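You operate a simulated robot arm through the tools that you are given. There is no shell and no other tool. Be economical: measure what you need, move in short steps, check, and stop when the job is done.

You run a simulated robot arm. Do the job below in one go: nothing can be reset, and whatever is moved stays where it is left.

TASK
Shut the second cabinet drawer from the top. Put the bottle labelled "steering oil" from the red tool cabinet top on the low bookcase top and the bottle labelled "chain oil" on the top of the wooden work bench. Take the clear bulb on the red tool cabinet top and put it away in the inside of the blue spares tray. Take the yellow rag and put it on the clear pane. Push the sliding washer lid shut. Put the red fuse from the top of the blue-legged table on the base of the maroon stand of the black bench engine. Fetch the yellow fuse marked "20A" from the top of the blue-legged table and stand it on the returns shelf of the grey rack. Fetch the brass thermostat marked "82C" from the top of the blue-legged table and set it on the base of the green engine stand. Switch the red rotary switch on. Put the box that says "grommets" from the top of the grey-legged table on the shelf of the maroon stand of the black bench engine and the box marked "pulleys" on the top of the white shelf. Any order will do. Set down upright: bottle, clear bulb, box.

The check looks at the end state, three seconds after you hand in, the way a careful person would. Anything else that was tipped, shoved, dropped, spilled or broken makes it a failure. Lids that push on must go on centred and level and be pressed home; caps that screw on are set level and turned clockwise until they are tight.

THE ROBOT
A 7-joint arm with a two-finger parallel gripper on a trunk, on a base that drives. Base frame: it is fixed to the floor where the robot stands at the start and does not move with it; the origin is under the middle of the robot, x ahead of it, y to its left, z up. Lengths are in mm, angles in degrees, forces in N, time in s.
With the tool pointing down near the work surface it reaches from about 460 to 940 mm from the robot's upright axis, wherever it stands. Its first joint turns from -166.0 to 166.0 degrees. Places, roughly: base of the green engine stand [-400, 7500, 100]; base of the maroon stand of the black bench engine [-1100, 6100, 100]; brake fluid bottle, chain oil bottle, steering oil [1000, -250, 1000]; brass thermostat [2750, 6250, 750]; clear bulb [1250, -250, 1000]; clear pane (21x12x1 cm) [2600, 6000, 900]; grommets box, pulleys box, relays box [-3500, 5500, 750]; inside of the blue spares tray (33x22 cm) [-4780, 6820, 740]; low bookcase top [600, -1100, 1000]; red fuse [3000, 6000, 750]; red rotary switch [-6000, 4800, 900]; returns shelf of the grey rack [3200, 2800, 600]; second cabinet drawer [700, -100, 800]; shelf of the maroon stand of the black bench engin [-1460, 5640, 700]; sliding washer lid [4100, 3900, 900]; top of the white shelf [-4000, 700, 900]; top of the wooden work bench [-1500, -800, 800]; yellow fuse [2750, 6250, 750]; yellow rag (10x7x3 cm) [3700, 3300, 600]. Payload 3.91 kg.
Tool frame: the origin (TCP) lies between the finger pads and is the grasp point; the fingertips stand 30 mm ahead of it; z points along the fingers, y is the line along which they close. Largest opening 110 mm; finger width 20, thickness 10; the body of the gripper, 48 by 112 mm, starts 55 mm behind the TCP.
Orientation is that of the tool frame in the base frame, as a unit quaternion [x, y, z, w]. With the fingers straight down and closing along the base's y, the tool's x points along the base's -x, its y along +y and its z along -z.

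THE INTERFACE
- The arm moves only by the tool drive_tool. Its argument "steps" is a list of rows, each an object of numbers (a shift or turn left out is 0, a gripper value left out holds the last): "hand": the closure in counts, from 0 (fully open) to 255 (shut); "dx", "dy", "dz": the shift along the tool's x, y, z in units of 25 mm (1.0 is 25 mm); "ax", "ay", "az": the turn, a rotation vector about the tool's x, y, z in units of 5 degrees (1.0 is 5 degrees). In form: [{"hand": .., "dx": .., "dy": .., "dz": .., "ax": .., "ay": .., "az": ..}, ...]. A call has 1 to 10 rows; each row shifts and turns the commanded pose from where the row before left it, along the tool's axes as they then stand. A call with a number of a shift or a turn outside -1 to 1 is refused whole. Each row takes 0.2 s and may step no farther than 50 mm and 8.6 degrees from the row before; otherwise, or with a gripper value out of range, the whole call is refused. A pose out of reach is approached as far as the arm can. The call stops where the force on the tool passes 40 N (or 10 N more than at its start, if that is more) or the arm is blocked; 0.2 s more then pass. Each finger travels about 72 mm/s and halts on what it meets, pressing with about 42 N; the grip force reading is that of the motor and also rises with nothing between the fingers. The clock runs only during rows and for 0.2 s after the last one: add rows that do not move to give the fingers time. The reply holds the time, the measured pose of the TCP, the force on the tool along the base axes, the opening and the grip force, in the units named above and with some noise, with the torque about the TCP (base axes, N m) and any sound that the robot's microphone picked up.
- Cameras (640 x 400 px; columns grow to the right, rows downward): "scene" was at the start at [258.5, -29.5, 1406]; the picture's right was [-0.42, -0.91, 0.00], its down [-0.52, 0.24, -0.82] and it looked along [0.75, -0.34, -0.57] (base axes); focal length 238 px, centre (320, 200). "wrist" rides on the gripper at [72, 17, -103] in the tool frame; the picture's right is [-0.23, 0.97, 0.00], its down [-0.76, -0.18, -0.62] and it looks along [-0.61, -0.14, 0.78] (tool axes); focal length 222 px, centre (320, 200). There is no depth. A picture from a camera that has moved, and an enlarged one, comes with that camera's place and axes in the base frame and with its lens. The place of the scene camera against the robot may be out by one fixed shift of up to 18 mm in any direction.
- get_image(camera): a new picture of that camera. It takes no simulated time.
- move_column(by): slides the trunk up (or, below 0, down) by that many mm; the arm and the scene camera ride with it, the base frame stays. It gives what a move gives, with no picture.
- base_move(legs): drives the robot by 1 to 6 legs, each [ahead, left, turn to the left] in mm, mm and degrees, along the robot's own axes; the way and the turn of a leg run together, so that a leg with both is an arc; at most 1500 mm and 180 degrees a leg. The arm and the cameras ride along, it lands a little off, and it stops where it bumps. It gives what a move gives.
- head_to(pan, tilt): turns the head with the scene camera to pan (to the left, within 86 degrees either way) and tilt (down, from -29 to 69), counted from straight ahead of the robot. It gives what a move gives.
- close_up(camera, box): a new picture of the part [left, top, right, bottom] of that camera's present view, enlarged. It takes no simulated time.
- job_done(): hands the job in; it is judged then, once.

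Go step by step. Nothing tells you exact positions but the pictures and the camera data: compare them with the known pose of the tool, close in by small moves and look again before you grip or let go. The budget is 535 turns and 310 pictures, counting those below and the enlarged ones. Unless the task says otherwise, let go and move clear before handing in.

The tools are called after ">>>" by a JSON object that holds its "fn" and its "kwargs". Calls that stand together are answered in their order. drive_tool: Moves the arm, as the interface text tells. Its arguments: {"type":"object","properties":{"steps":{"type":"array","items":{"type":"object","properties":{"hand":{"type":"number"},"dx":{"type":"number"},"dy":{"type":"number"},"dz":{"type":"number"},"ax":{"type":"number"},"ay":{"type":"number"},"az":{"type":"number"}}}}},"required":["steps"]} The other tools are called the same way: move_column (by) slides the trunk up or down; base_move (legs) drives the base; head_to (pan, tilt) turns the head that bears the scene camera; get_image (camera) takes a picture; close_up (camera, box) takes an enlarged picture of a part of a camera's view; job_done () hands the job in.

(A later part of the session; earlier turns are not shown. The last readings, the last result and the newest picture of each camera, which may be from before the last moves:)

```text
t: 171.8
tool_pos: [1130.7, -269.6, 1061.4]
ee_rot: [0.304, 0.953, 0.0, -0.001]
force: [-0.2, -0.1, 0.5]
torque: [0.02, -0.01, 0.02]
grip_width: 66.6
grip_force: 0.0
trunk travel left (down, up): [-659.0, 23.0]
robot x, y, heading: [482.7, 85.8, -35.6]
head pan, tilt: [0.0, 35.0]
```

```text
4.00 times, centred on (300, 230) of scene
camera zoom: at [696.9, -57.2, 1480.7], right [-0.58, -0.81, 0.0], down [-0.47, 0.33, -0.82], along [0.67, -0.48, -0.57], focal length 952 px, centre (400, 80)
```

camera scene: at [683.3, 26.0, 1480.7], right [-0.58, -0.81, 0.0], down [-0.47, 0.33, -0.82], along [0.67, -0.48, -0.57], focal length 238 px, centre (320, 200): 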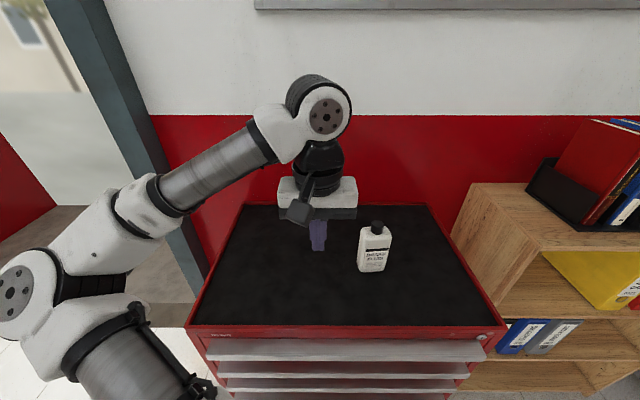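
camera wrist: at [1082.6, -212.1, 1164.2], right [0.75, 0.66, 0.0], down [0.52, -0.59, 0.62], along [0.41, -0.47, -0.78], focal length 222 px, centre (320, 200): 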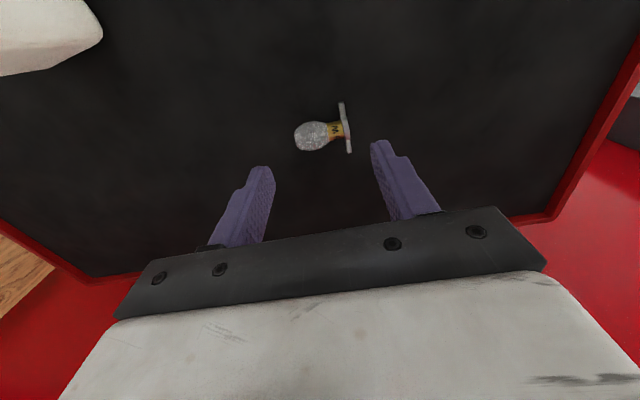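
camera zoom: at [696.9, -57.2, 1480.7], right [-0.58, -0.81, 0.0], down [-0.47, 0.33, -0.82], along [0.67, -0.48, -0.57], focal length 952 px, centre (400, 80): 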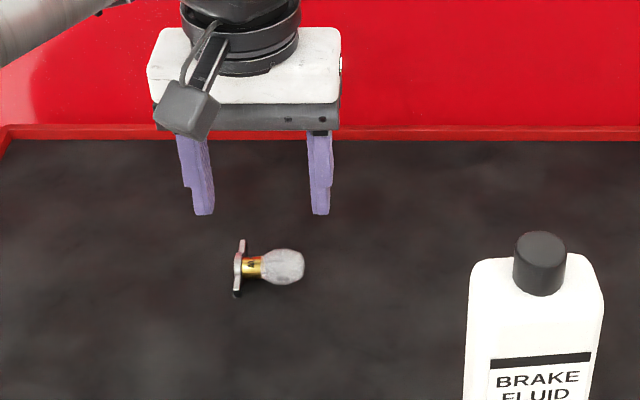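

Bulb now lies in the open. I'll yaw the tool 90° so the fingers close across its glass.

>>> {"fn": "drive_tool", "kwargs": {"steps": [{"dz": -1, "az": -1}, {"az": -1}, {"az": -1}, {"az": -1}, {"az": -1}, {"az": -1}, {"az": -1}, {"az": -1}, {"az": -1}]}}

>>> {"fn": "drive_tool", "kwargs": {"steps": [{"az": -1}, {"az": -1}, {"az": -1}, {"az": -1}, {"az": -1}, {"az": -1}, {"az": -1}, {"az": -1}, {"az": -1}]}}

>>> {"fn": "get_image", "kwargs": {"camera": "wrist"}}

>>> {"fn": "get_image", "kwargs": {"camera": "scene"}}

```text
t: 173.8
tool_pos: [1132.2, -269.5, 1085.0]
ee_rot: [-0.083, 0.997, 0.0, -0.001]
force: [-0.5, -0.4, 0.5]
torque: [-0.02, -0.02, -0.02]
grip_width: 67.0
grip_force: 0.0
trunk travel left (down, up): [-659.0, 23.0]
robot x, y, heading: [480.9, 85.6, -35.8]
head pan, tilt: [0.0, 35.0]
```

```text
t: 175.8
tool_pos: [1131.5, -268.2, 1084.6]
ee_rot: [-0.459, 0.889, 0.001, -0.001]
force: [-0.3, 0.4, -0.4]
torque: [-0.01, 0.0, -0.02]
grip_width: 66.8
grip_force: 0.0
trunk travel left (down, up): [-659.0, 23.0]
robot x, y, heading: [479.6, 84.9, -35.5]
head pan, tilt: [0.0, 35.0]
```

```text
240 pictures are left
camera wrist: at [1076.4, -317.4, 1188.9], right [-0.66, 0.75, 0.0], down [0.59, 0.52, 0.62], along [0.46, 0.41, -0.78], focal length 222 px, centre (320, 200)
```

wrist: 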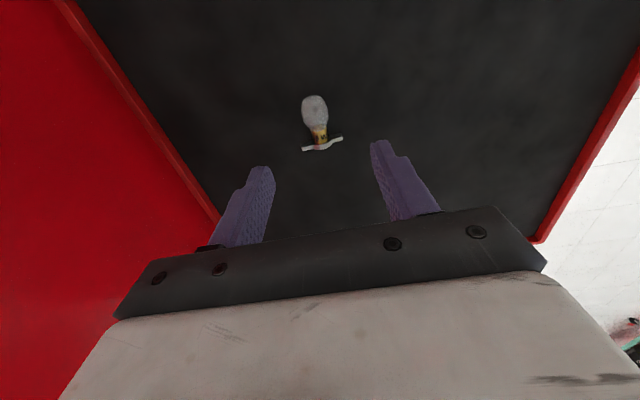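

```text
239 pictures are left
camera scene: at [697.1, -57.2, 1480.6], right [-0.58, -0.81, 0.0], down [-0.47, 0.33, -0.82], along [0.67, -0.48, -0.57], focal length 238 px, centre (320, 200)
```

scene: 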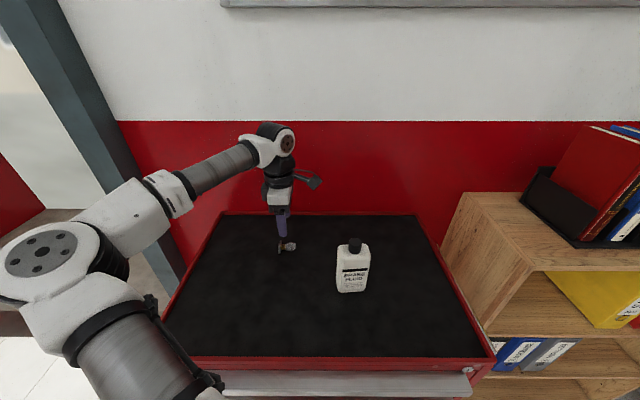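

>>> {"fn": "drive_tool", "kwargs": {"steps": [{"dx": 0.4, "dy": -0.07, "dz": 0.5}, {"dz": 0.9}, {"dz": 0.9}, {"dz": 0.9}, {"dz": 0.4}, {}]}}

>>> {"fn": "get_image", "kwargs": {"camera": "wrist"}}

```text
t: 177.2
tool_pos: [1127.9, -278.0, 993.5]
ee_rot: [-0.457, 0.889, 0.001, -0.001]
force: [-0.1, -0.9, -0.4]
torque: [0.02, -0.02, -0.03]
grip_width: 66.9
grip_force: 0.0
trunk travel left (down, up): [-659.0, 23.0]
robot x, y, heading: [481.0, 86.0, -36.0]
head pan, tilt: [0.0, 35.0]
```

```text
238 pictures are left
camera wrist: at [1071.8, -326.8, 1098.7], right [-0.66, 0.75, 0.0], down [0.59, 0.52, 0.62], along [0.47, 0.41, -0.78], focal length 222 px, centre (320, 200)
```

wrist: 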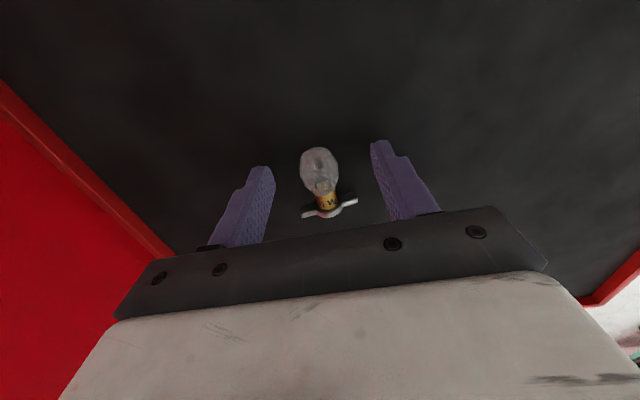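

>>> {"fn": "drive_tool", "kwargs": {"steps": [{"hand": 255}, {}, {}, {}]}}

>>> {"fn": "drive_tool", "kwargs": {"steps": [{"dz": -0.2}, {"dz": -0.3}, {"dz": -0.5}, {"dz": -0.5}, {"dz": -0.5}, {}]}}

>>> {"fn": "get_image", "kwargs": {"camera": "wrist"}}

>>> {"fn": "close_up", "kwargs": {"camera": "scene", "box": [220, 180, 380, 280]}}

```text
t: 178.2
tool_pos: [1128.1, -277.8, 994.2]
ee_rot: [-0.458, 0.889, 0.0, -0.002]
force: [0.3, 0.3, 0.2]
torque: [0.02, 0.0, 0.02]
grip_width: 23.2
grip_force: 41.9
trunk travel left (down, up): [-659.0, 23.0]
robot x, y, heading: [482.2, 88.4, -35.9]
head pan, tilt: [0.0, 35.0]
```

```text
t: 179.6
tool_pos: [1127.2, -277.2, 1045.7]
ee_rot: [-0.458, 0.889, 0.0, -0.001]
force: [-0.1, -0.6, -0.6]
torque: [-0.01, 0.0, -0.01]
grip_width: 23.3
grip_force: 42.4
trunk travel left (down, up): [-659.0, 23.0]
robot x, y, heading: [479.6, 87.9, -35.8]
head pan, tilt: [0.0, 35.0]
```

```text
237 pictures are left
camera wrist: at [1072.3, -326.7, 1148.9], right [-0.66, 0.75, 0.0], down [0.59, 0.52, 0.62], along [0.47, 0.41, -0.78], focal length 222 px, centre (320, 200)
```

wrist: 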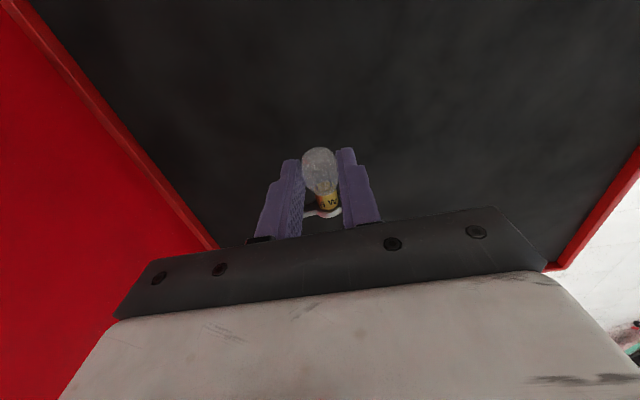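

```text
4.00 times, centred on (300, 230) of scene
camera zoom: at [697.2, -57.3, 1480.6], right [-0.58, -0.81, 0.0], down [-0.47, 0.33, -0.82], along [0.67, -0.48, -0.57], focal length 952 px, centre (400, 80)
```

zoom: 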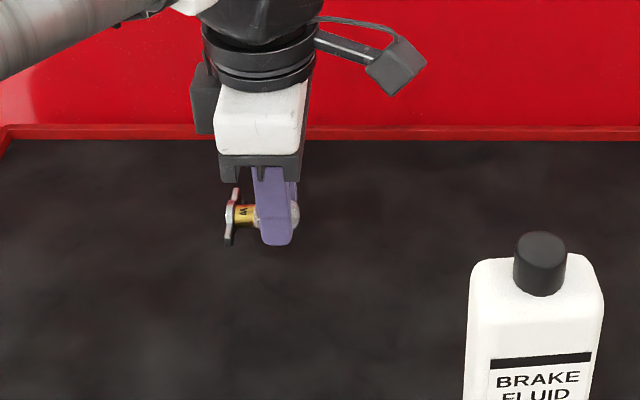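

The bulb is held horizontally by its glass. I'll raise it and roll the tool so the flange points down.

>>> {"fn": "drive_tool", "kwargs": {"steps": [{"dz": -1}, {"dz": -1}, {"ay": 1}, {"ay": 1}, {"ay": 1}, {"ay": 1}, {"ay": 1}, {"ay": 1}, {"ay": 1}, {"ay": 1}]}}

>>> {"fn": "get_image", "kwargs": {"camera": "scene"}}

```text
t: 181.8
tool_pos: [1126.9, -278.3, 1095.1]
ee_rot: [-0.43, 0.835, -0.157, -0.306]
force: [-0.4, 0.1, -0.6]
torque: [0.0, -0.02, 0.01]
grip_width: 23.3
grip_force: 42.3
trunk travel left (down, up): [-659.0, 23.0]
robot x, y, heading: [476.9, 85.2, -35.7]
head pan, tilt: [0.0, 35.0]
```

```text
235 pictures are left
camera scene: at [697.3, -57.2, 1480.6], right [-0.58, -0.81, 0.0], down [-0.47, 0.33, -0.82], along [0.67, -0.48, -0.57], focal length 238 px, centre (320, 200)
```

scene: 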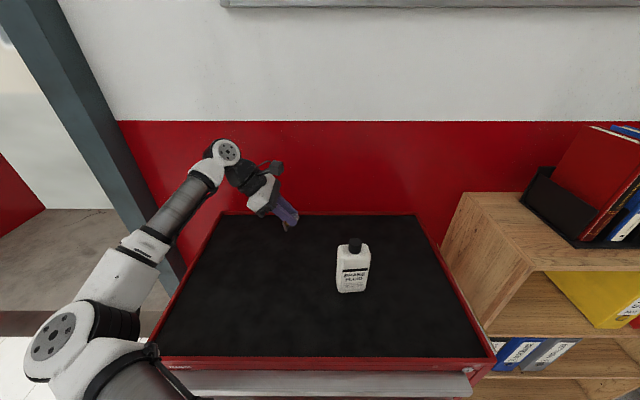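

Good. Continue to about 75°.

>>> {"fn": "drive_tool", "kwargs": {"steps": [{"ay": 1}, {"ay": 1}, {"ay": 1}, {"ay": 1}, {"ay": 1}, {"ay": 1}, {"ay": 1}, {}]}}

>>> {"fn": "close_up", "kwargs": {"camera": "scene", "box": [160, 130, 400, 280]}}

>>> {"fn": "get_image", "kwargs": {"camera": "wrist"}}

```text
t: 183.6
tool_pos: [1121.3, -270.9, 1109.4]
ee_rot: [-0.363, 0.709, -0.284, -0.534]
force: [-1.0, 0.1, -0.4]
torque: [-0.04, 0.01, 0.05]
grip_width: 23.2
grip_force: 42.0
trunk travel left (down, up): [-659.0, 23.0]
robot x, y, heading: [478.7, 91.7, -35.6]
head pan, tilt: [0.0, 35.0]
```

```text
2.67 times, centred on (280, 205) of scene
camera zoom: at [686.0, -50.8, 1484.7], right [-0.58, -0.81, 0.0], down [-0.46, 0.33, -0.82], along [0.67, -0.48, -0.57], focal length 635 px, centre (427, 187)
```

zoom: 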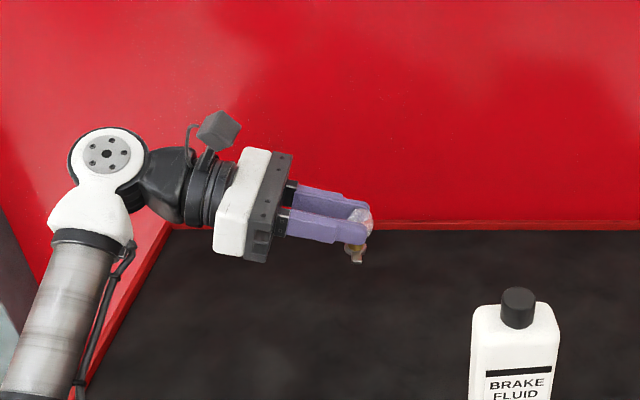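

```text
233 pictures are left
camera wrist: at [1153.2, -193.2, 1205.9], right [-0.76, 0.61, -0.23], down [0.62, 0.55, -0.56], along [-0.21, -0.57, -0.79], focal length 222 px, centre (320, 200)
```

wrist: 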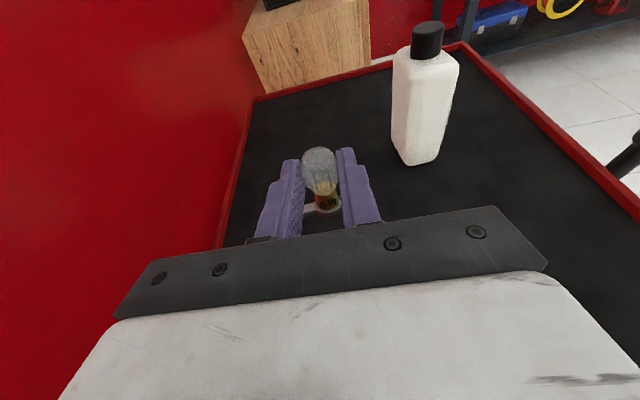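

The robot shifted slightly, so the forearm is probably touching the cabinet edge. I'll undo some of that and raise.

>>> {"fn": "drive_tool", "kwargs": {"steps": [{"ay": -1}, {"ay": -1}, {"ay": -1}, {}]}}

>>> {"fn": "get_image", "kwargs": {"camera": "scene"}}

```text
t: 184.6
tool_pos: [1127.3, -278.5, 1094.5]
ee_rot: [-0.396, 0.77, -0.228, -0.446]
force: [-0.8, -0.4, -0.3]
torque: [-0.03, -0.02, 0.02]
grip_width: 23.2
grip_force: 41.7
trunk travel left (down, up): [-659.0, 23.0]
robot x, y, heading: [477.8, 83.4, -35.6]
head pan, tilt: [0.0, 35.0]
```

```text
232 pictures are left
camera scene: at [697.8, -57.6, 1480.3], right [-0.58, -0.81, 0.0], down [-0.47, 0.33, -0.82], along [0.67, -0.48, -0.57], focal length 238 px, centre (320, 200)
```

scene: 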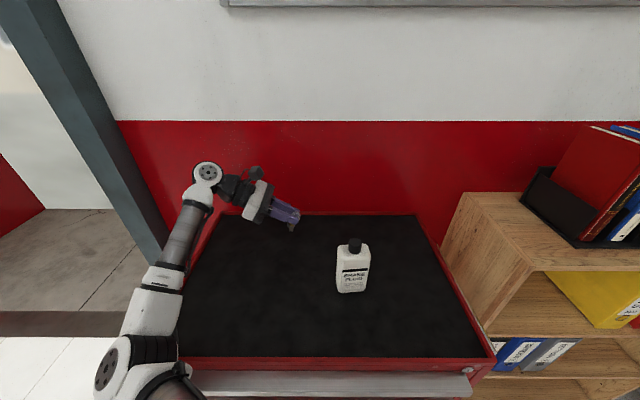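

Back to normal at 60° lean. I'll yaw the tool so the lean points away from the robot, which is a more natural reach.

>>> {"fn": "drive_tool", "kwargs": {"steps": [{"dy": 1}, {"dy": 1}, {"dy": 1}, {"dy": 1}, {"ax": 0.866, "az": -0.5}, {"ax": 0.866, "az": -0.5}, {"ax": 0.866, "az": -0.5}, {"ax": 0.866, "az": -0.5}, {"ax": 0.866, "az": -0.5}, {"ax": 0.866, "az": -0.5}]}}

>>> {"fn": "drive_tool", "kwargs": {"steps": [{"ax": 0.866, "az": -0.5}, {"ax": 0.866, "az": -0.5}, {"ax": 0.866, "az": -0.5}, {"ax": 0.866, "az": -0.5}, {"ax": 0.866, "az": -0.5}, {"ax": 0.866, "az": -0.5}]}}

>>> {"fn": "get_image", "kwargs": {"camera": "scene"}}

```text
t: 186.8
tool_pos: [1045.9, -220.0, 1094.9]
ee_rot: [-0.583, 0.64, -0.336, -0.371]
force: [-0.4, 0.9, 0.4]
torque: [0.0, 0.01, 0.01]
grip_width: 23.0
grip_force: 41.8
trunk travel left (down, up): [-659.0, 23.0]
robot x, y, heading: [476.5, 83.2, -35.8]
head pan, tilt: [0.0, 35.0]
```

```text
t: 188.2
tool_pos: [1046.9, -220.5, 1095.8]
ee_rot: [0.729, -0.468, 0.42, 0.271]
force: [0.2, -0.2, -0.4]
torque: [-0.04, 0.01, -0.01]
grip_width: 23.2
grip_force: 42.1
trunk travel left (down, up): [-659.0, 23.0]
robot x, y, heading: [477.9, 86.3, -35.7]
head pan, tilt: [0.0, 35.0]
```

```text
231 pictures are left
camera scene: at [697.1, -57.3, 1480.6], right [-0.58, -0.81, 0.0], down [-0.47, 0.33, -0.82], along [0.67, -0.48, -0.57], focal length 238 px, centre (320, 200)
```

scene: 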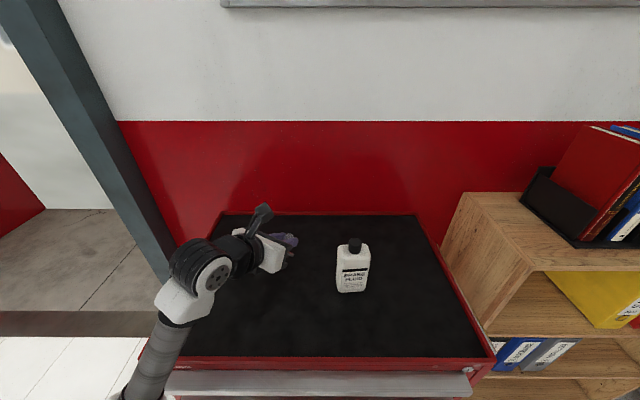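

>>> {"fn": "drive_tool", "kwargs": {"steps": [{"ax": 0.866, "az": -0.5}, {"ax": 0.866, "az": -0.5}, {"ax": 0.866, "az": -0.5}, {"ax": 0.866, "az": -0.5}, {"ax": 0.866, "az": -0.5}, {"ax": 0.866, "az": -0.5}]}}

>>> {"fn": "get_image", "kwargs": {"camera": "scene"}}

>>> {"fn": "get_image", "kwargs": {"camera": "wrist"}}

```text
t: 189.6
tool_pos: [1075.9, -224.0, 1103.2]
ee_rot: [0.827, -0.263, 0.474, 0.152]
force: [0.3, 0.6, 0.1]
torque: [-0.01, 0.04, 0.0]
grip_width: 23.3
grip_force: 41.6
out of reach, approached as far as the arm can: row 3, 4, 5, 6
trunk travel left (down, up): [-659.0, 23.0]
robot x, y, heading: [478.4, 87.1, -35.5]
head pan, tilt: [0.0, 35.0]
```

```text
230 pictures are left
camera scene: at [697.2, -57.4, 1480.6], right [-0.58, -0.81, 0.0], down [-0.47, 0.33, -0.82], along [0.67, -0.48, -0.57], focal length 238 px, centre (320, 200)
```

scene: 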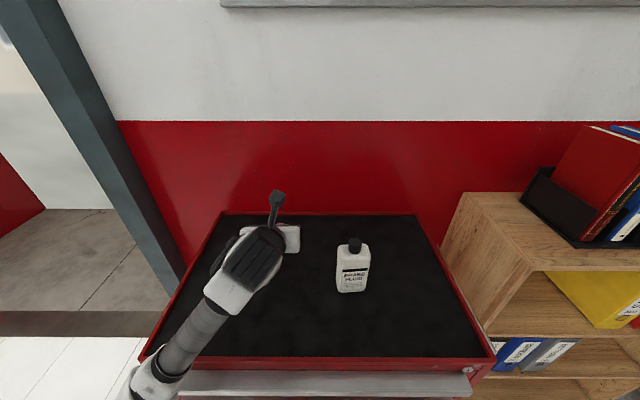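

```text
229 pictures are left
camera wrist: at [1023.6, -207.8, 1217.2], right [-0.66, -0.73, -0.19], down [-0.65, 0.68, -0.34], along [0.38, -0.1, -0.92], focal length 222 px, centre (320, 200)
```

wrist: 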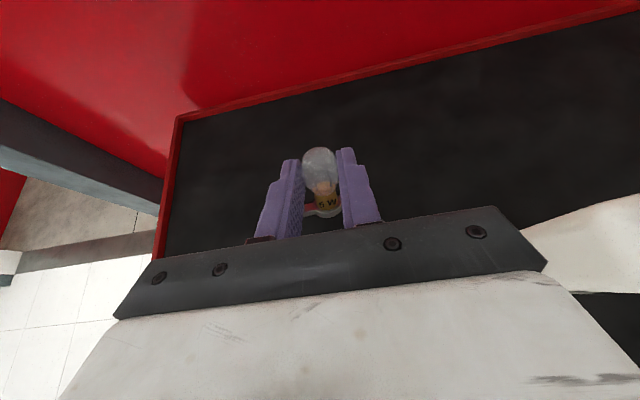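

>>> {"fn": "drive_tool", "kwargs": {"steps": [{"dz": 0.4, "dx": -0.69}, {"dz": 0.4, "dx": -0.69}, {"dz": 0.4, "dx": -0.69}, {}]}}

>>> {"fn": "close_up", "kwargs": {"camera": "scene", "box": [80, 150, 480, 400]}}

```text
t: 190.6
tool_pos: [1083.3, -227.2, 1043.0]
ee_rot: [0.825, -0.264, 0.476, 0.154]
force: [0.5, -0.2, -0.8]
torque: [0.0, 0.0, 0.04]
grip_width: 22.9
grip_force: 42.0
out of reach, approached as far as the arm can: row 1, 3
trunk travel left (down, up): [-659.0, 23.0]
robot x, y, heading: [481.4, 89.6, -35.5]
head pan, tilt: [0.0, 35.0]
```

```text
1.60 times, centred on (280, 275) of scene
camera zoom: at [697.1, -57.2, 1480.7], right [-0.58, -0.81, 0.0], down [-0.47, 0.33, -0.82], along [0.67, -0.48, -0.57], focal length 381 px, centre (384, 80)
```

zoom: 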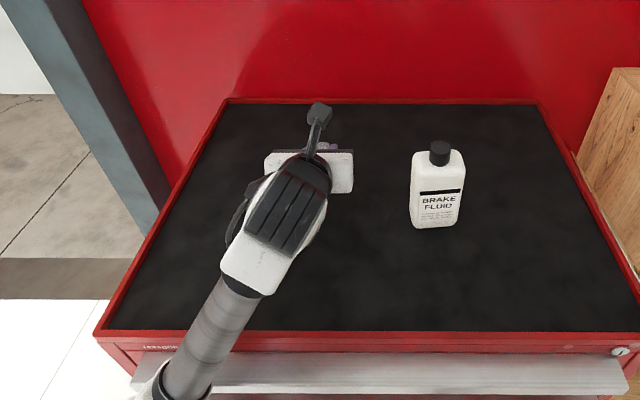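

>>> {"fn": "base_move", "kwargs": {"legs": [[-170, 0, 0]]}}

>>> {"fn": "close_up", "kwargs": {"camera": "scene", "box": [80, 150, 480, 400]}}

>>> {"fn": "get_image", "kwargs": {"camera": "wrist"}}

```text
t: 192.1
tool_pos: [944.3, -127.7, 1043.6]
ee_rot: [0.825, -0.264, 0.475, 0.153]
force: [-0.6, 0.2, -1.0]
torque: [0.0, 0.0, -0.01]
grip_width: 23.1
grip_force: 41.6
trunk travel left (down, up): [-659.0, 23.0]
robot x, y, heading: [338.2, 188.1, -36.0]
head pan, tilt: [0.0, 35.0]
```

```text
1.60 times, centred on (280, 275) of scene
camera zoom: at [558.0, 42.5, 1480.9], right [-0.58, -0.81, 0.0], down [-0.47, 0.33, -0.82], along [0.67, -0.48, -0.57], focal length 381 px, centre (384, 80)
```

zoom: 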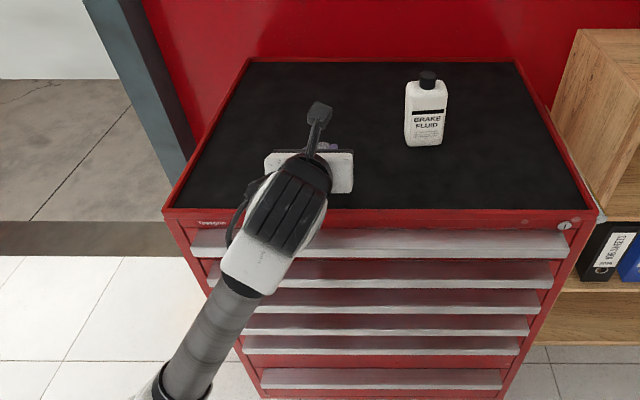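

```text
226 pictures are left
camera wrist: at [891.2, -110.5, 1158.3], right [-0.66, -0.73, -0.19], down [-0.65, 0.68, -0.35], along [0.38, -0.1, -0.92], focal length 222 px, centre (320, 200)
```

wrist: 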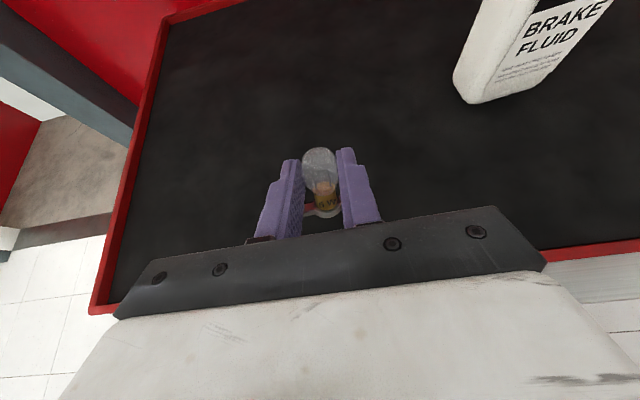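

>>> {"fn": "drive_tool", "kwargs": {"steps": [{"ay": 0.8}, {"ay": 0.8}, {"ay": 0.8}, {}]}}

>>> {"fn": "get_image", "kwargs": {"camera": "wrist"}}

```text
t: 193.1
tool_pos: [956.8, -131.5, 1041.9]
ee_rot: [0.771, -0.247, 0.559, 0.18]
force: [0.1, 0.1, -0.7]
torque: [0.02, 0.03, -0.03]
grip_width: 23.3
grip_force: 42.6
out of reach, approached as far as the arm can: row 1, 2, 3
trunk travel left (down, up): [-659.0, 23.0]
robot x, y, heading: [340.1, 183.6, -35.9]
head pan, tilt: [0.0, 35.0]
```

```text
225 pictures are left
camera wrist: at [886.6, -101.0, 1143.2], right [-0.62, -0.75, -0.21], down [-0.57, 0.63, -0.53], along [0.53, -0.21, -0.82], focal length 222 px, centre (320, 200)
```

wrist: 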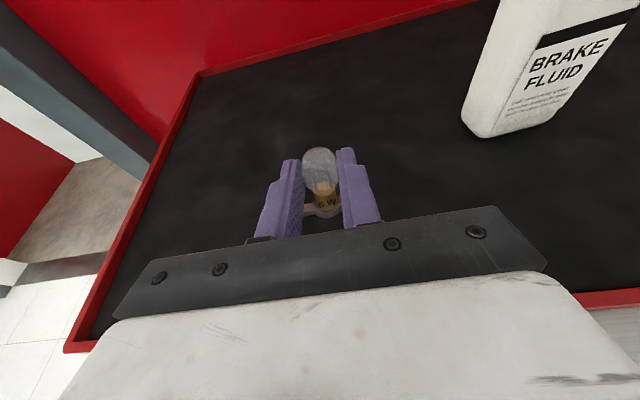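

>>> {"fn": "drive_tool", "kwargs": {"steps": [{"dz": 0.19, "dx": -0.57}, {"dz": 0.16, "dx": -0.48}, {"dz": 0.06, "dx": -0.19}, {"dz": 0.03, "dx": -0.1}, {"dz": 0.03, "dx": -0.1}, {"dz": 0.03, "dx": -0.1}]}}

>>> {"fn": "get_image", "kwargs": {"camera": "wrist"}}

```text
t: 194.5
tool_pos: [956.7, -130.8, 1003.3]
ee_rot: [0.77, -0.247, 0.561, 0.18]
force: [3.1, -0.6, 13.8]
torque: [-0.39, -0.21, 0.07]
grip_width: 23.5
grip_force: 41.7
trunk travel left (down, up): [-659.0, 23.0]
robot x, y, heading: [339.9, 186.2, -35.3]
head pan, tilt: [0.0, 35.0]
```

```text
224 pictures are left
camera wrist: at [885.5, -100.5, 1104.6], right [-0.62, -0.75, -0.22], down [-0.57, 0.62, -0.54], along [0.54, -0.21, -0.82], focal length 222 px, centre (320, 200)
```

wrist: 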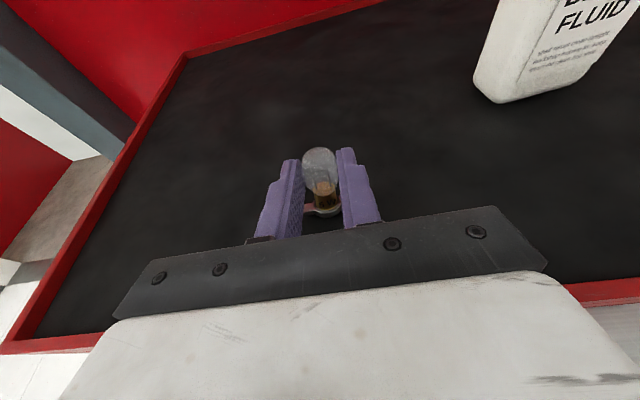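

>>> {"fn": "drive_tool", "kwargs": {"steps": [{"dz": 0.03, "dx": -0.09}, {"dz": 0.03, "dx": -0.09}, {"dz": 0.03, "dx": -0.09}, {}]}}

>>> {"fn": "get_image", "kwargs": {"camera": "wrist"}}

```text
t: 195.5
tool_pos: [957.2, -131.1, 997.0]
ee_rot: [0.77, -0.247, 0.56, 0.181]
force: [1.7, 5.3, 25.6]
torque: [-0.29, -0.43, 0.11]
grip_width: 23.3
grip_force: 42.1
trunk travel left (down, up): [-659.0, 23.0]
robot x, y, heading: [341.1, 185.7, -35.6]
head pan, tilt: [0.0, 35.0]
```

```text
223 pictures are left
camera wrist: at [885.3, -100.1, 1097.5], right [-0.62, -0.75, -0.21], down [-0.57, 0.62, -0.53], along [0.54, -0.21, -0.82], focal length 222 px, centre (320, 200)
```

wrist: 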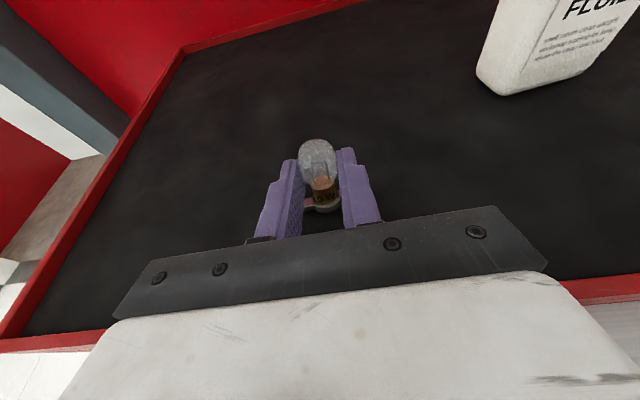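

>>> {"fn": "close_up", "kwargs": {"camera": "wrist", "box": [260, 120, 400, 220]}}

>>> {"fn": "close_up", "kwargs": {"camera": "scene", "box": [220, 190, 380, 290]}}

```text
4.00 times, centred on (330, 170) of wrist
camera zoom: at [885.3, -100.1, 1097.5], right [-0.62, -0.75, -0.21], down [-0.57, 0.62, -0.53], along [0.54, -0.21, -0.82], focal length 888 px, centre (280, 320)
```

zoom: 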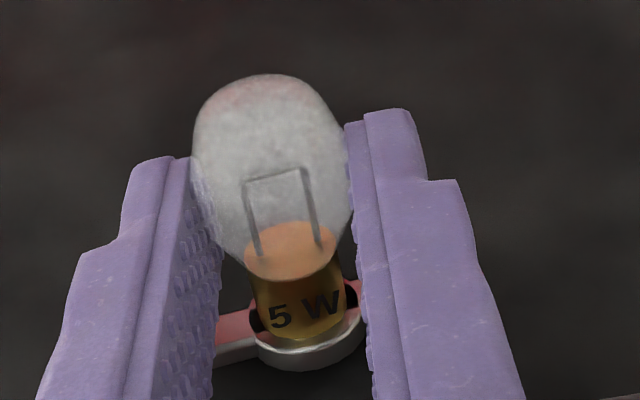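

```text
4.00 times, centred on (300, 240) of scene
camera zoom: at [556.8, 43.6, 1481.3], right [-0.58, -0.81, 0.0], down [-0.46, 0.33, -0.82], along [0.67, -0.48, -0.57], focal length 952 px, centre (400, 40)
```

zoom: 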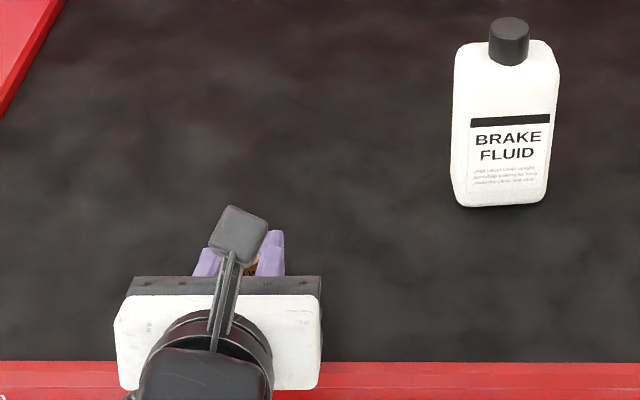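

The bulb stands on its flange, slightly off vertical but well within its base. I'll relieve the pressure and release gently.

>>> {"fn": "drive_tool", "kwargs": {"steps": [{"dz": -0.02, "dx": 0.06}, {"dz": -0.02, "dx": 0.06}, {}]}}

```text
t: 196.3
tool_pos: [957.3, -133.5, 997.9]
ee_rot: [0.772, -0.247, 0.557, 0.181]
force: [-0.7, 2.5, 6.1]
torque: [-0.05, -0.05, 0.03]
grip_width: 23.1
grip_force: 41.5
trunk travel left (down, up): [-659.0, 23.0]
robot x, y, heading: [342.6, 184.4, -35.8]
head pan, tilt: [0.0, 35.0]
```

>>> {"fn": "drive_tool", "kwargs": {"steps": [{"hand": 190}, {}, {}]}}

>>> {"fn": "close_up", "kwargs": {"camera": "wrist", "box": [260, 120, 400, 220]}}

```text
t: 197.1
tool_pos: [959.0, -132.2, 997.8]
ee_rot: [0.772, -0.247, 0.558, 0.18]
force: [-0.7, 0.5, -0.4]
torque: [0.02, 0.0, 0.02]
grip_width: 28.0
grip_force: 0.0
trunk travel left (down, up): [-659.0, 23.0]
robot x, y, heading: [338.9, 186.7, -35.6]
head pan, tilt: [0.0, 35.0]
```

```text
4.00 times, centred on (330, 170) of wrist
camera zoom: at [886.6, -101.6, 1099.0], right [-0.62, -0.75, -0.21], down [-0.57, 0.63, -0.53], along [0.53, -0.21, -0.82], focal length 888 px, centre (280, 320)
```

zoom: 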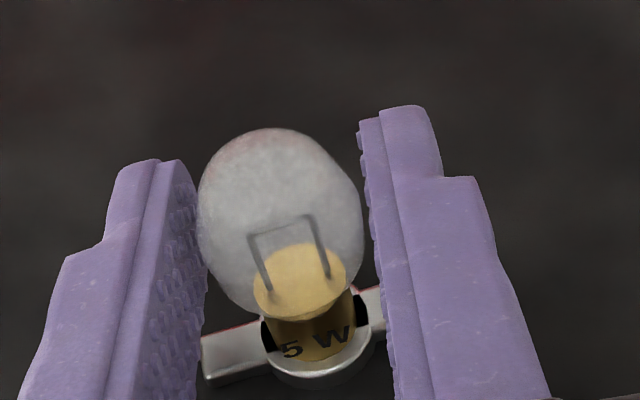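

It stands upright now. Open wider and back straight out.

>>> {"fn": "drive_tool", "kwargs": {"steps": [{"hand": 90}, {}, {}, {"dz": -0.95, "dx": -0.31}, {"dz": -0.95, "dx": -0.31}, {"dz": -0.95, "dx": -0.31}, {"dz": -0.6, "dx": 0.6}, {"dz": -0.6, "dx": 0.8}]}}

>>> {"fn": "get_image", "kwargs": {"camera": "wrist"}}

>>> {"fn": "get_image", "kwargs": {"camera": "scene"}}

```text
t: 198.9
tool_pos: [958.8, -87.1, 1013.6]
ee_rot: [0.772, -0.248, 0.557, 0.181]
force: [-0.6, 0.0, 0.3]
torque: [-0.02, -0.02, -0.01]
grip_width: 71.4
grip_force: 0.1
out of reach, approached as far as the arm can: row 4, 5, 6, 7, 8
trunk travel left (down, up): [-659.0, 23.0]
robot x, y, heading: [340.9, 186.7, -35.6]
head pan, tilt: [0.0, 35.0]
```

```text
219 pictures are left
camera wrist: at [887.9, -56.3, 1115.1], right [-0.63, -0.75, -0.21], down [-0.57, 0.63, -0.53], along [0.53, -0.21, -0.82], focal length 222 px, centre (320, 200)
```

wrist: 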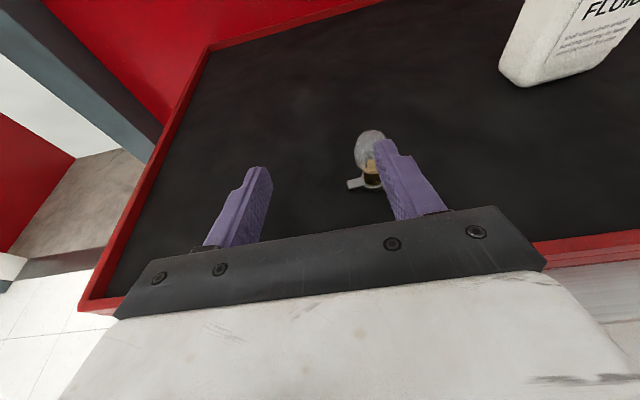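

```text
218 pictures are left
camera scene: at [558.8, 42.1, 1480.6], right [-0.58, -0.81, 0.0], down [-0.47, 0.33, -0.82], along [0.67, -0.48, -0.57], focal length 238 px, centre (320, 200)
```

scene: 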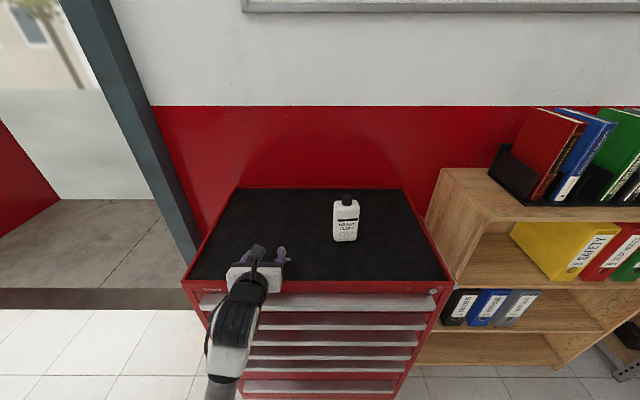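

The arm drifted sideways at its limit. I'll back out with the base instead.

>>> {"fn": "base_move", "kwargs": {"legs": [[-150, 0, 0]]}}

>>> {"fn": "get_image", "kwargs": {"camera": "wrist"}}

>>> {"fn": "get_image", "kwargs": {"camera": "scene"}}

```text
t: 200.2
tool_pos: [837.3, -1.2, 1015.4]
ee_rot: [0.771, -0.246, 0.559, 0.18]
force: [-0.4, -0.1, -0.7]
torque: [0.01, -0.05, -0.01]
grip_width: 71.1
grip_force: 0.0
trunk travel left (down, up): [-659.0, 23.0]
robot x, y, heading: [219.7, 273.1, -35.5]
head pan, tilt: [0.0, 35.0]
```

```text
217 pictures are left
camera wrist: at [766.6, 31.0, 1115.6], right [-0.63, -0.75, -0.21], down [-0.57, 0.63, -0.53], along [0.53, -0.21, -0.82], focal length 222 px, centre (320, 200)
```

wrist: 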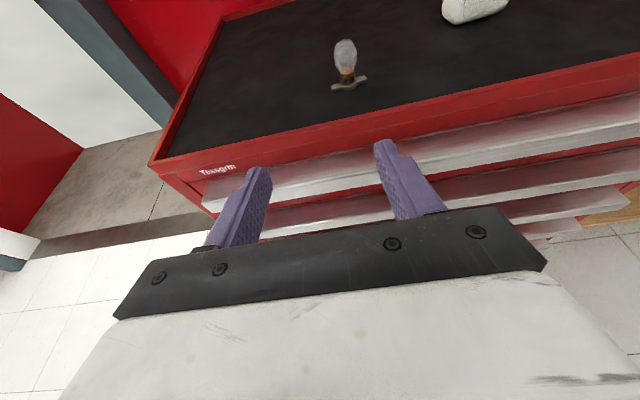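

```text
216 pictures are left
camera scene: at [437.3, 129.4, 1480.9], right [-0.58, -0.81, 0.0], down [-0.47, 0.33, -0.82], along [0.67, -0.48, -0.57], focal length 238 px, centre (320, 200)
```

scene: 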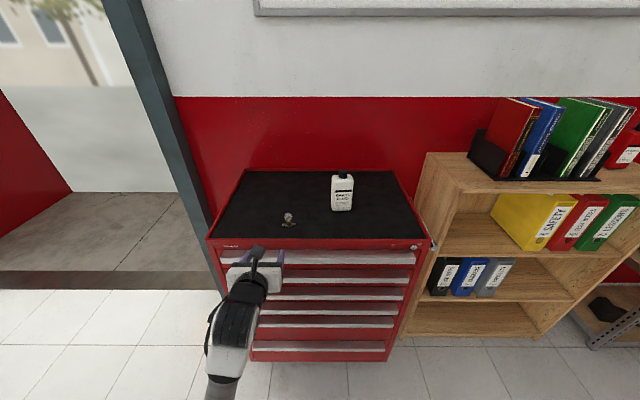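

The bulb stands upright. I'll raise the arm and bring the tool back to vertical.

>>> {"fn": "drive_tool", "kwargs": {"steps": [{"dx": 0.95, "dz": -0.31, "hand": 110}, {"dx": 0.95, "dz": -0.31}, {"ay": -1}, {"ay": -1}, {"ay": -1}, {"ay": -1}, {"ay": -1}, {"ay": -1}, {"ay": -1}, {"ay": -1}]}}

>>> {"fn": "drive_tool", "kwargs": {"steps": [{"ay": -1}, {"ay": -1}, {"ay": -1}, {"ay": -1}, {"ay": -1}, {"ay": -1}, {"dz": -1}, {"dz": -1}, {"dz": -1}]}}

>>> {"fn": "get_image", "kwargs": {"camera": "scene"}}

```text
t: 202.4
tool_pos: [846.4, -0.5, 1062.9]
ee_rot: [0.916, -0.293, 0.26, 0.085]
force: [0.6, 0.0, -0.4]
torque: [0.0, -0.01, -0.01]
grip_width: 62.4
grip_force: 0.2
out of reach, approached as far as the arm can: row 1, 2
trunk travel left (down, up): [-659.0, 23.0]
robot x, y, heading: [220.7, 272.8, -35.8]
head pan, tilt: [0.0, 35.0]
```

```text
t: 204.4
tool_pos: [842.8, 1.4, 1137.9]
ee_rot: [0.952, -0.305, 0.014, 0.006]
force: [-0.2, -0.2, -0.3]
torque: [-0.02, 0.01, 0.02]
grip_width: 62.5
grip_force: 0.0
trunk travel left (down, up): [-659.0, 23.0]
robot x, y, heading: [220.4, 269.5, -35.7]
head pan, tilt: [0.0, 35.0]
```

```text
215 pictures are left
camera scene: at [437.6, 129.0, 1480.7], right [-0.58, -0.81, 0.0], down [-0.47, 0.33, -0.82], along [0.67, -0.48, -0.57], focal length 238 px, centre (320, 200)
```

scene: 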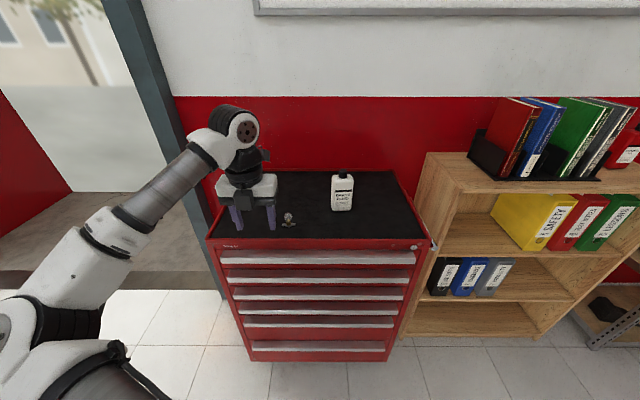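

>>> {"fn": "base_move", "kwargs": {"legs": [[140, -40, 0]]}}

>>> {"fn": "drive_tool", "kwargs": {"steps": [{"ay": -0.35}, {}]}}

>>> {"fn": "get_image", "kwargs": {"camera": "wrist"}}

```text
t: 205.8
tool_pos: [935.1, -113.2, 1137.6]
ee_rot: [0.952, -0.306, 0.014, 0.005]
force: [-0.1, -0.9, 0.0]
torque: [0.06, 0.0, 0.0]
grip_width: 62.8
grip_force: 0.0
trunk travel left (down, up): [-659.0, 23.0]
robot x, y, heading: [311.4, 159.2, -35.7]
head pan, tilt: [0.0, 35.0]
```

```text
t: 206.4
tool_pos: [932.5, -112.0, 1137.4]
ee_rot: [0.952, -0.306, 0.001, 0.002]
force: [-0.7, 0.3, 0.0]
torque: [-0.03, 0.0, -0.01]
grip_width: 62.6
grip_force: 0.2
trunk travel left (down, up): [-659.0, 23.0]
robot x, y, heading: [309.5, 159.8, -35.3]
head pan, tilt: [0.0, 35.0]
```

```text
214 pictures are left
camera wrist: at [982.2, -167.3, 1241.3], right [-0.75, -0.66, 0.0], down [-0.52, 0.59, 0.62], along [-0.41, 0.47, -0.78], focal length 222 px, centre (320, 200)
```

wrist: 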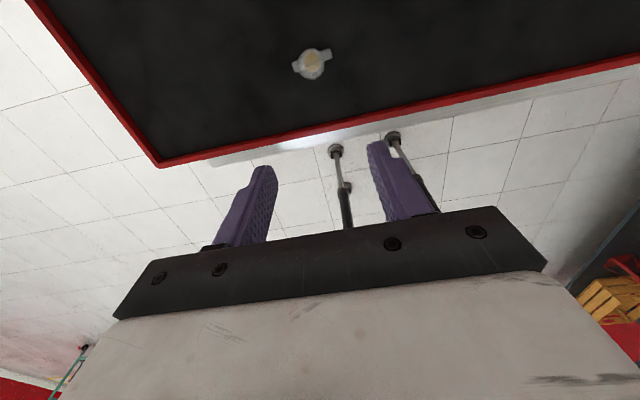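

>>> {"fn": "drive_tool", "kwargs": {"steps": [{"dx": 0.86, "dy": 0.06}, {"dx": 0.86, "dy": 0.06}, {"dz": 0.9}, {"dz": 0.9}, {"dz": 0.9}, {"dz": 0.6}]}}

>>> {"fn": "get_image", "kwargs": {"camera": "wrist"}}

```text
t: 207.8
tool_pos: [966.9, -139.6, 1055.4]
ee_rot: [0.952, -0.306, 0.001, 0.002]
force: [-0.3, 0.5, 0.7]
torque: [0.02, 0.01, 0.0]
grip_width: 62.7
grip_force: 0.1
trunk travel left (down, up): [-659.0, 23.0]
robot x, y, heading: [309.2, 158.0, -35.9]
head pan, tilt: [0.0, 35.0]
```

```text
213 pictures are left
camera wrist: at [1015.9, -195.0, 1158.9], right [-0.75, -0.66, 0.0], down [-0.52, 0.59, 0.62], along [-0.41, 0.47, -0.78], focal length 222 px, centre (320, 200)
```

wrist: 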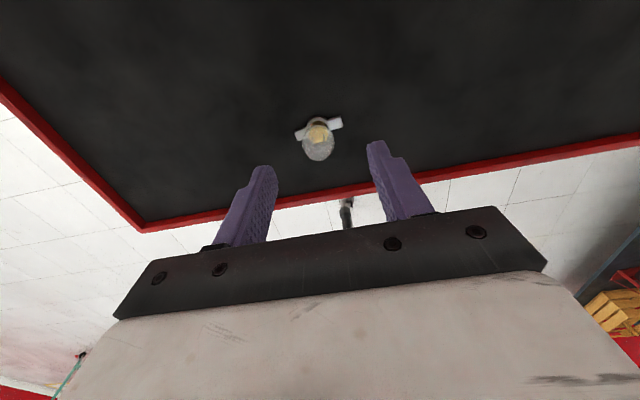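

>>> {"fn": "drive_tool", "kwargs": {"steps": [{"dz": 0.8}, {"dz": 0.8}, {"dz": 0.55}, {}]}}

>>> {"fn": "drive_tool", "kwargs": {"steps": [{"hand": 255}, {}, {}]}}

>>> {"fn": "get_image", "kwargs": {"camera": "wrist"}}

```text
t: 208.8
tool_pos: [967.5, -139.1, 1000.3]
ee_rot: [0.952, -0.306, 0.001, 0.001]
force: [-1.1, 0.0, 0.6]
torque: [-0.02, 0.02, 0.01]
grip_width: 62.5
grip_force: 0.2
trunk travel left (down, up): [-659.0, 23.0]
robot x, y, heading: [307.5, 156.8, -35.6]
head pan, tilt: [0.0, 35.0]
```

```text
t: 209.6
tool_pos: [968.7, -139.9, 1001.4]
ee_rot: [0.952, -0.306, 0.001, 0.002]
force: [0.1, -0.2, 0.0]
torque: [0.0, -0.01, 0.03]
grip_width: 23.5
grip_force: 41.9
trunk travel left (down, up): [-659.0, 23.0]
robot x, y, heading: [310.4, 156.8, -35.5]
head pan, tilt: [0.0, 35.0]
```

```text
212 pictures are left
camera wrist: at [1016.0, -194.4, 1104.9], right [-0.75, -0.66, 0.0], down [-0.52, 0.59, 0.62], along [-0.41, 0.47, -0.78], focal length 222 px, centre (320, 200)
```

wrist: 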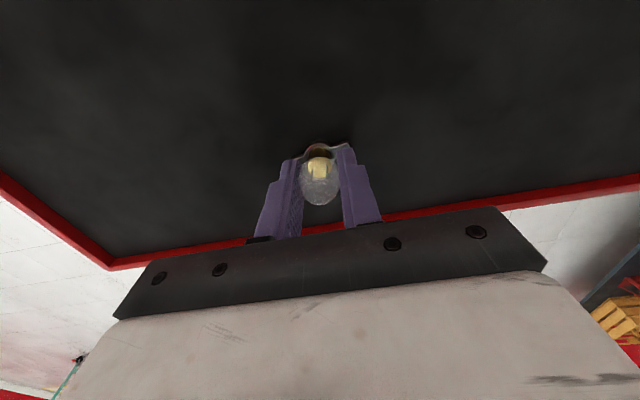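

Width 23.5 mm, a full-diameter grip. Lift gently and check.

>>> {"fn": "drive_tool", "kwargs": {"steps": [{"dz": -0.2}, {"dz": -0.4}, {"dz": -0.6}, {"dz": -0.8}, {"dz": -1}, {"dz": -1}, {"dz": -1}, {"dz": -1}]}}

>>> {"fn": "get_image", "kwargs": {"camera": "wrist"}}

```text
t: 211.4
tool_pos: [966.6, -139.5, 1151.2]
ee_rot: [0.952, -0.306, 0.001, 0.002]
force: [-0.9, -0.1, -0.3]
torque: [0.04, 0.0, 0.03]
grip_width: 23.6
grip_force: 42.2
trunk travel left (down, up): [-659.0, 23.0]
robot x, y, heading: [305.9, 156.6, -35.7]
head pan, tilt: [0.0, 35.0]
```

```text
211 pictures are left
camera wrist: at [1015.3, -193.8, 1255.2], right [-0.75, -0.66, 0.0], down [-0.52, 0.59, 0.62], along [-0.41, 0.47, -0.78], focal length 222 px, centre (320, 200)
```

wrist: 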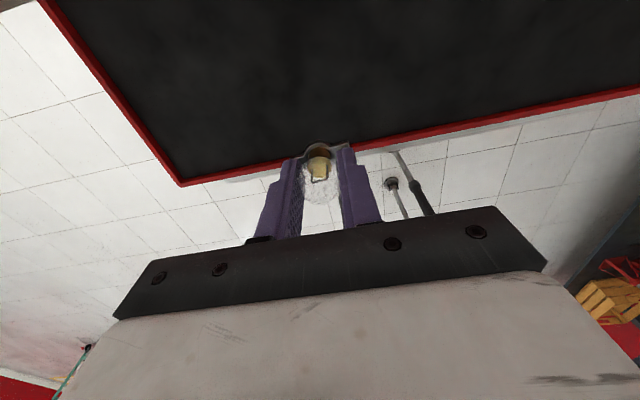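

Bulb secured. I'll retract, back off and look toward the far side.

>>> {"fn": "drive_tool", "kwargs": {"steps": [{"dx": -1}, {"dx": -1}, {"dx": -1}, {"dx": -1}, {"dx": -1}, {"dx": -1}, {"dx": -1}, {"dx": -1}]}}

>>> {"fn": "base_move", "kwargs": {"legs": [[-450, 0, 0], [0, 0, 150]]}}

>>> {"fn": "head_to", "kwargs": {"pan": 30, "tilt": 20}}

>>> {"fn": "get_image", "kwargs": {"camera": "scene"}}

>>> {"fn": "head_to", "kwargs": {"pan": -30, "tilt": 20}}

>>> {"fn": "get_image", "kwargs": {"camera": "scene"}}

```text
t: 213.2
tool_pos: [802.6, -22.4, 1150.4]
ee_rot: [0.952, -0.306, 0.001, 0.002]
force: [-0.5, -0.9, 0.5]
torque: [-0.02, -0.01, 0.0]
grip_width: 23.5
grip_force: 41.8
trunk travel left (down, up): [-659.0, 23.0]
robot x, y, heading: [309.5, 158.4, -36.0]
head pan, tilt: [0.0, 35.0]
```

```text
t: 222.2
tool_pos: [-388.2, 827.7, 1150.9]
ee_rot: [0.545, 0.838, 0.002, 0.0]
force: [-0.8, 0.2, 0.1]
torque: [0.04, 0.02, 0.02]
grip_width: 23.4
grip_force: 41.8
trunk travel left (down, up): [-659.0, 23.0]
robot x, y, heading: [-56.3, 421.8, 113.8]
head pan, tilt: [0.0, 35.0]
```

```text
t: 223.2
tool_pos: [-387.2, 827.3, 1149.4]
ee_rot: [0.546, 0.837, 0.002, 0.001]
force: [0.0, 0.1, 0.2]
torque: [-0.01, 0.01, -0.01]
grip_width: 23.5
grip_force: 42.3
trunk travel left (down, up): [-659.0, 23.0]
robot x, y, heading: [-55.7, 415.6, 114.0]
head pan, tilt: [30.0, 20.0]
```

```text
210 pictures are left
camera scene: at [-189.8, 637.4, 1504.5], right [0.59, 0.81, 0.0], down [0.28, -0.2, -0.94], along [-0.76, 0.56, -0.34], focal length 238 px, centre (320, 200)
```

scene: 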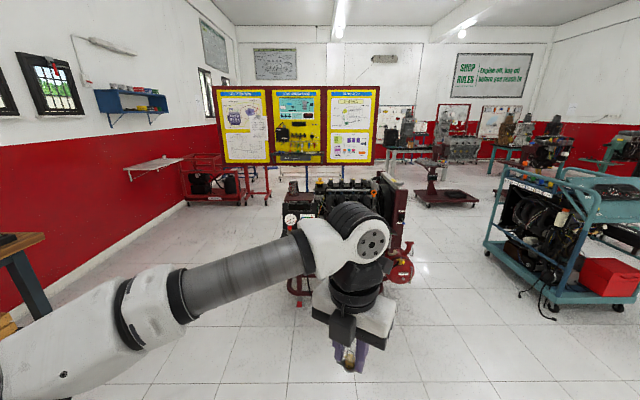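

```text
t: 224.5
tool_pos: [-388.1, 827.2, 1150.5]
ee_rot: [0.547, 0.837, 0.002, 0.0]
force: [-0.4, 0.1, -0.4]
torque: [-0.01, 0.02, -0.01]
grip_width: 23.6
grip_force: 41.7
trunk travel left (down, up): [-659.0, 23.0]
robot x, y, heading: [-54.9, 416.6, 114.0]
head pan, tilt: [-30.0, 20.0]
```

```text
209 pictures are left
camera scene: at [-104.6, 674.9, 1504.5], right [0.99, -0.11, 0.0], down [-0.04, -0.34, -0.94], along [0.1, 0.93, -0.34], focal length 238 px, centre (320, 200)
```

scene: 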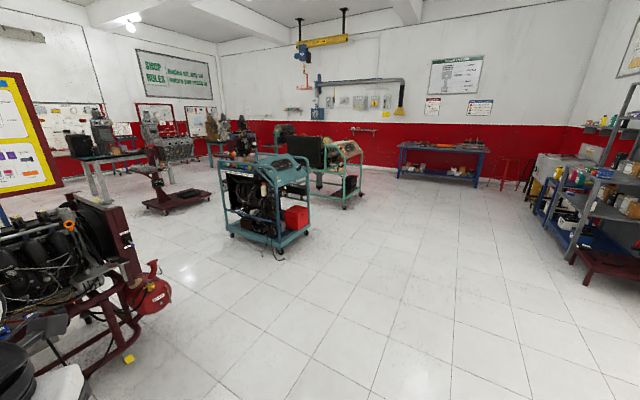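

The aisle between the maroon engine and the blue cart looks free. I'll turn to face it, sidestep in and check before driving on.

>>> {"fn": "base_move", "kwargs": {"legs": [[0, 0, 30.5], [300, -1430, 0], [1000, 0, 0]]}}

>>> {"fn": "head_to", "kwargs": {"pan": 0, "tilt": 18}}

>>> {"fn": "get_image", "kwargs": {"camera": "scene"}}

```text
t: 242.0
tool_pos: [-763.0, 2529.4, 1151.5]
ee_rot: [0.311, 0.95, 0.002, 0.001]
force: [0.7, -0.2, -1.0]
torque: [0.0, 0.01, -0.01]
grip_width: 22.9
grip_force: 41.9
trunk travel left (down, up): [-659.0, 23.0]
robot x, y, heading: [-270.8, 2340.6, 143.6]
head pan, tilt: [-30.0, 20.0]
```

```text
t: 243.0
tool_pos: [-763.9, 2530.0, 1150.2]
ee_rot: [0.312, 0.95, 0.002, -0.001]
force: [0.2, 0.3, -0.5]
torque: [-0.01, -0.02, 0.02]
grip_width: 23.0
grip_force: 42.1
trunk travel left (down, up): [-659.0, 23.0]
robot x, y, heading: [-270.3, 2340.4, 143.6]
head pan, tilt: [0.0, 18.0]
```

```text
208 pictures are left
camera scene: at [-474.2, 2504.2, 1507.7], right [0.59, 0.8, 0.0], down [0.25, -0.18, -0.95], along [-0.77, 0.57, -0.31], focal length 238 px, centre (320, 200)
```

scene: 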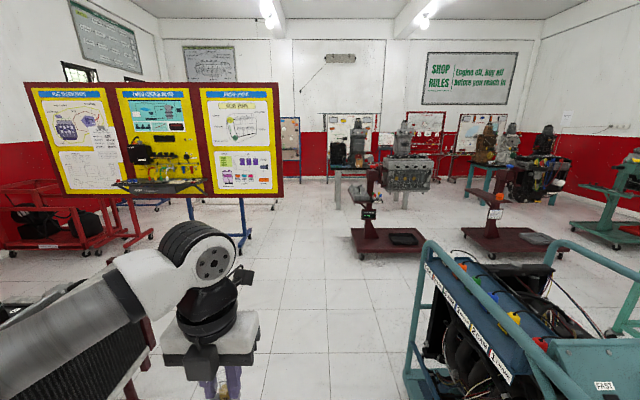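

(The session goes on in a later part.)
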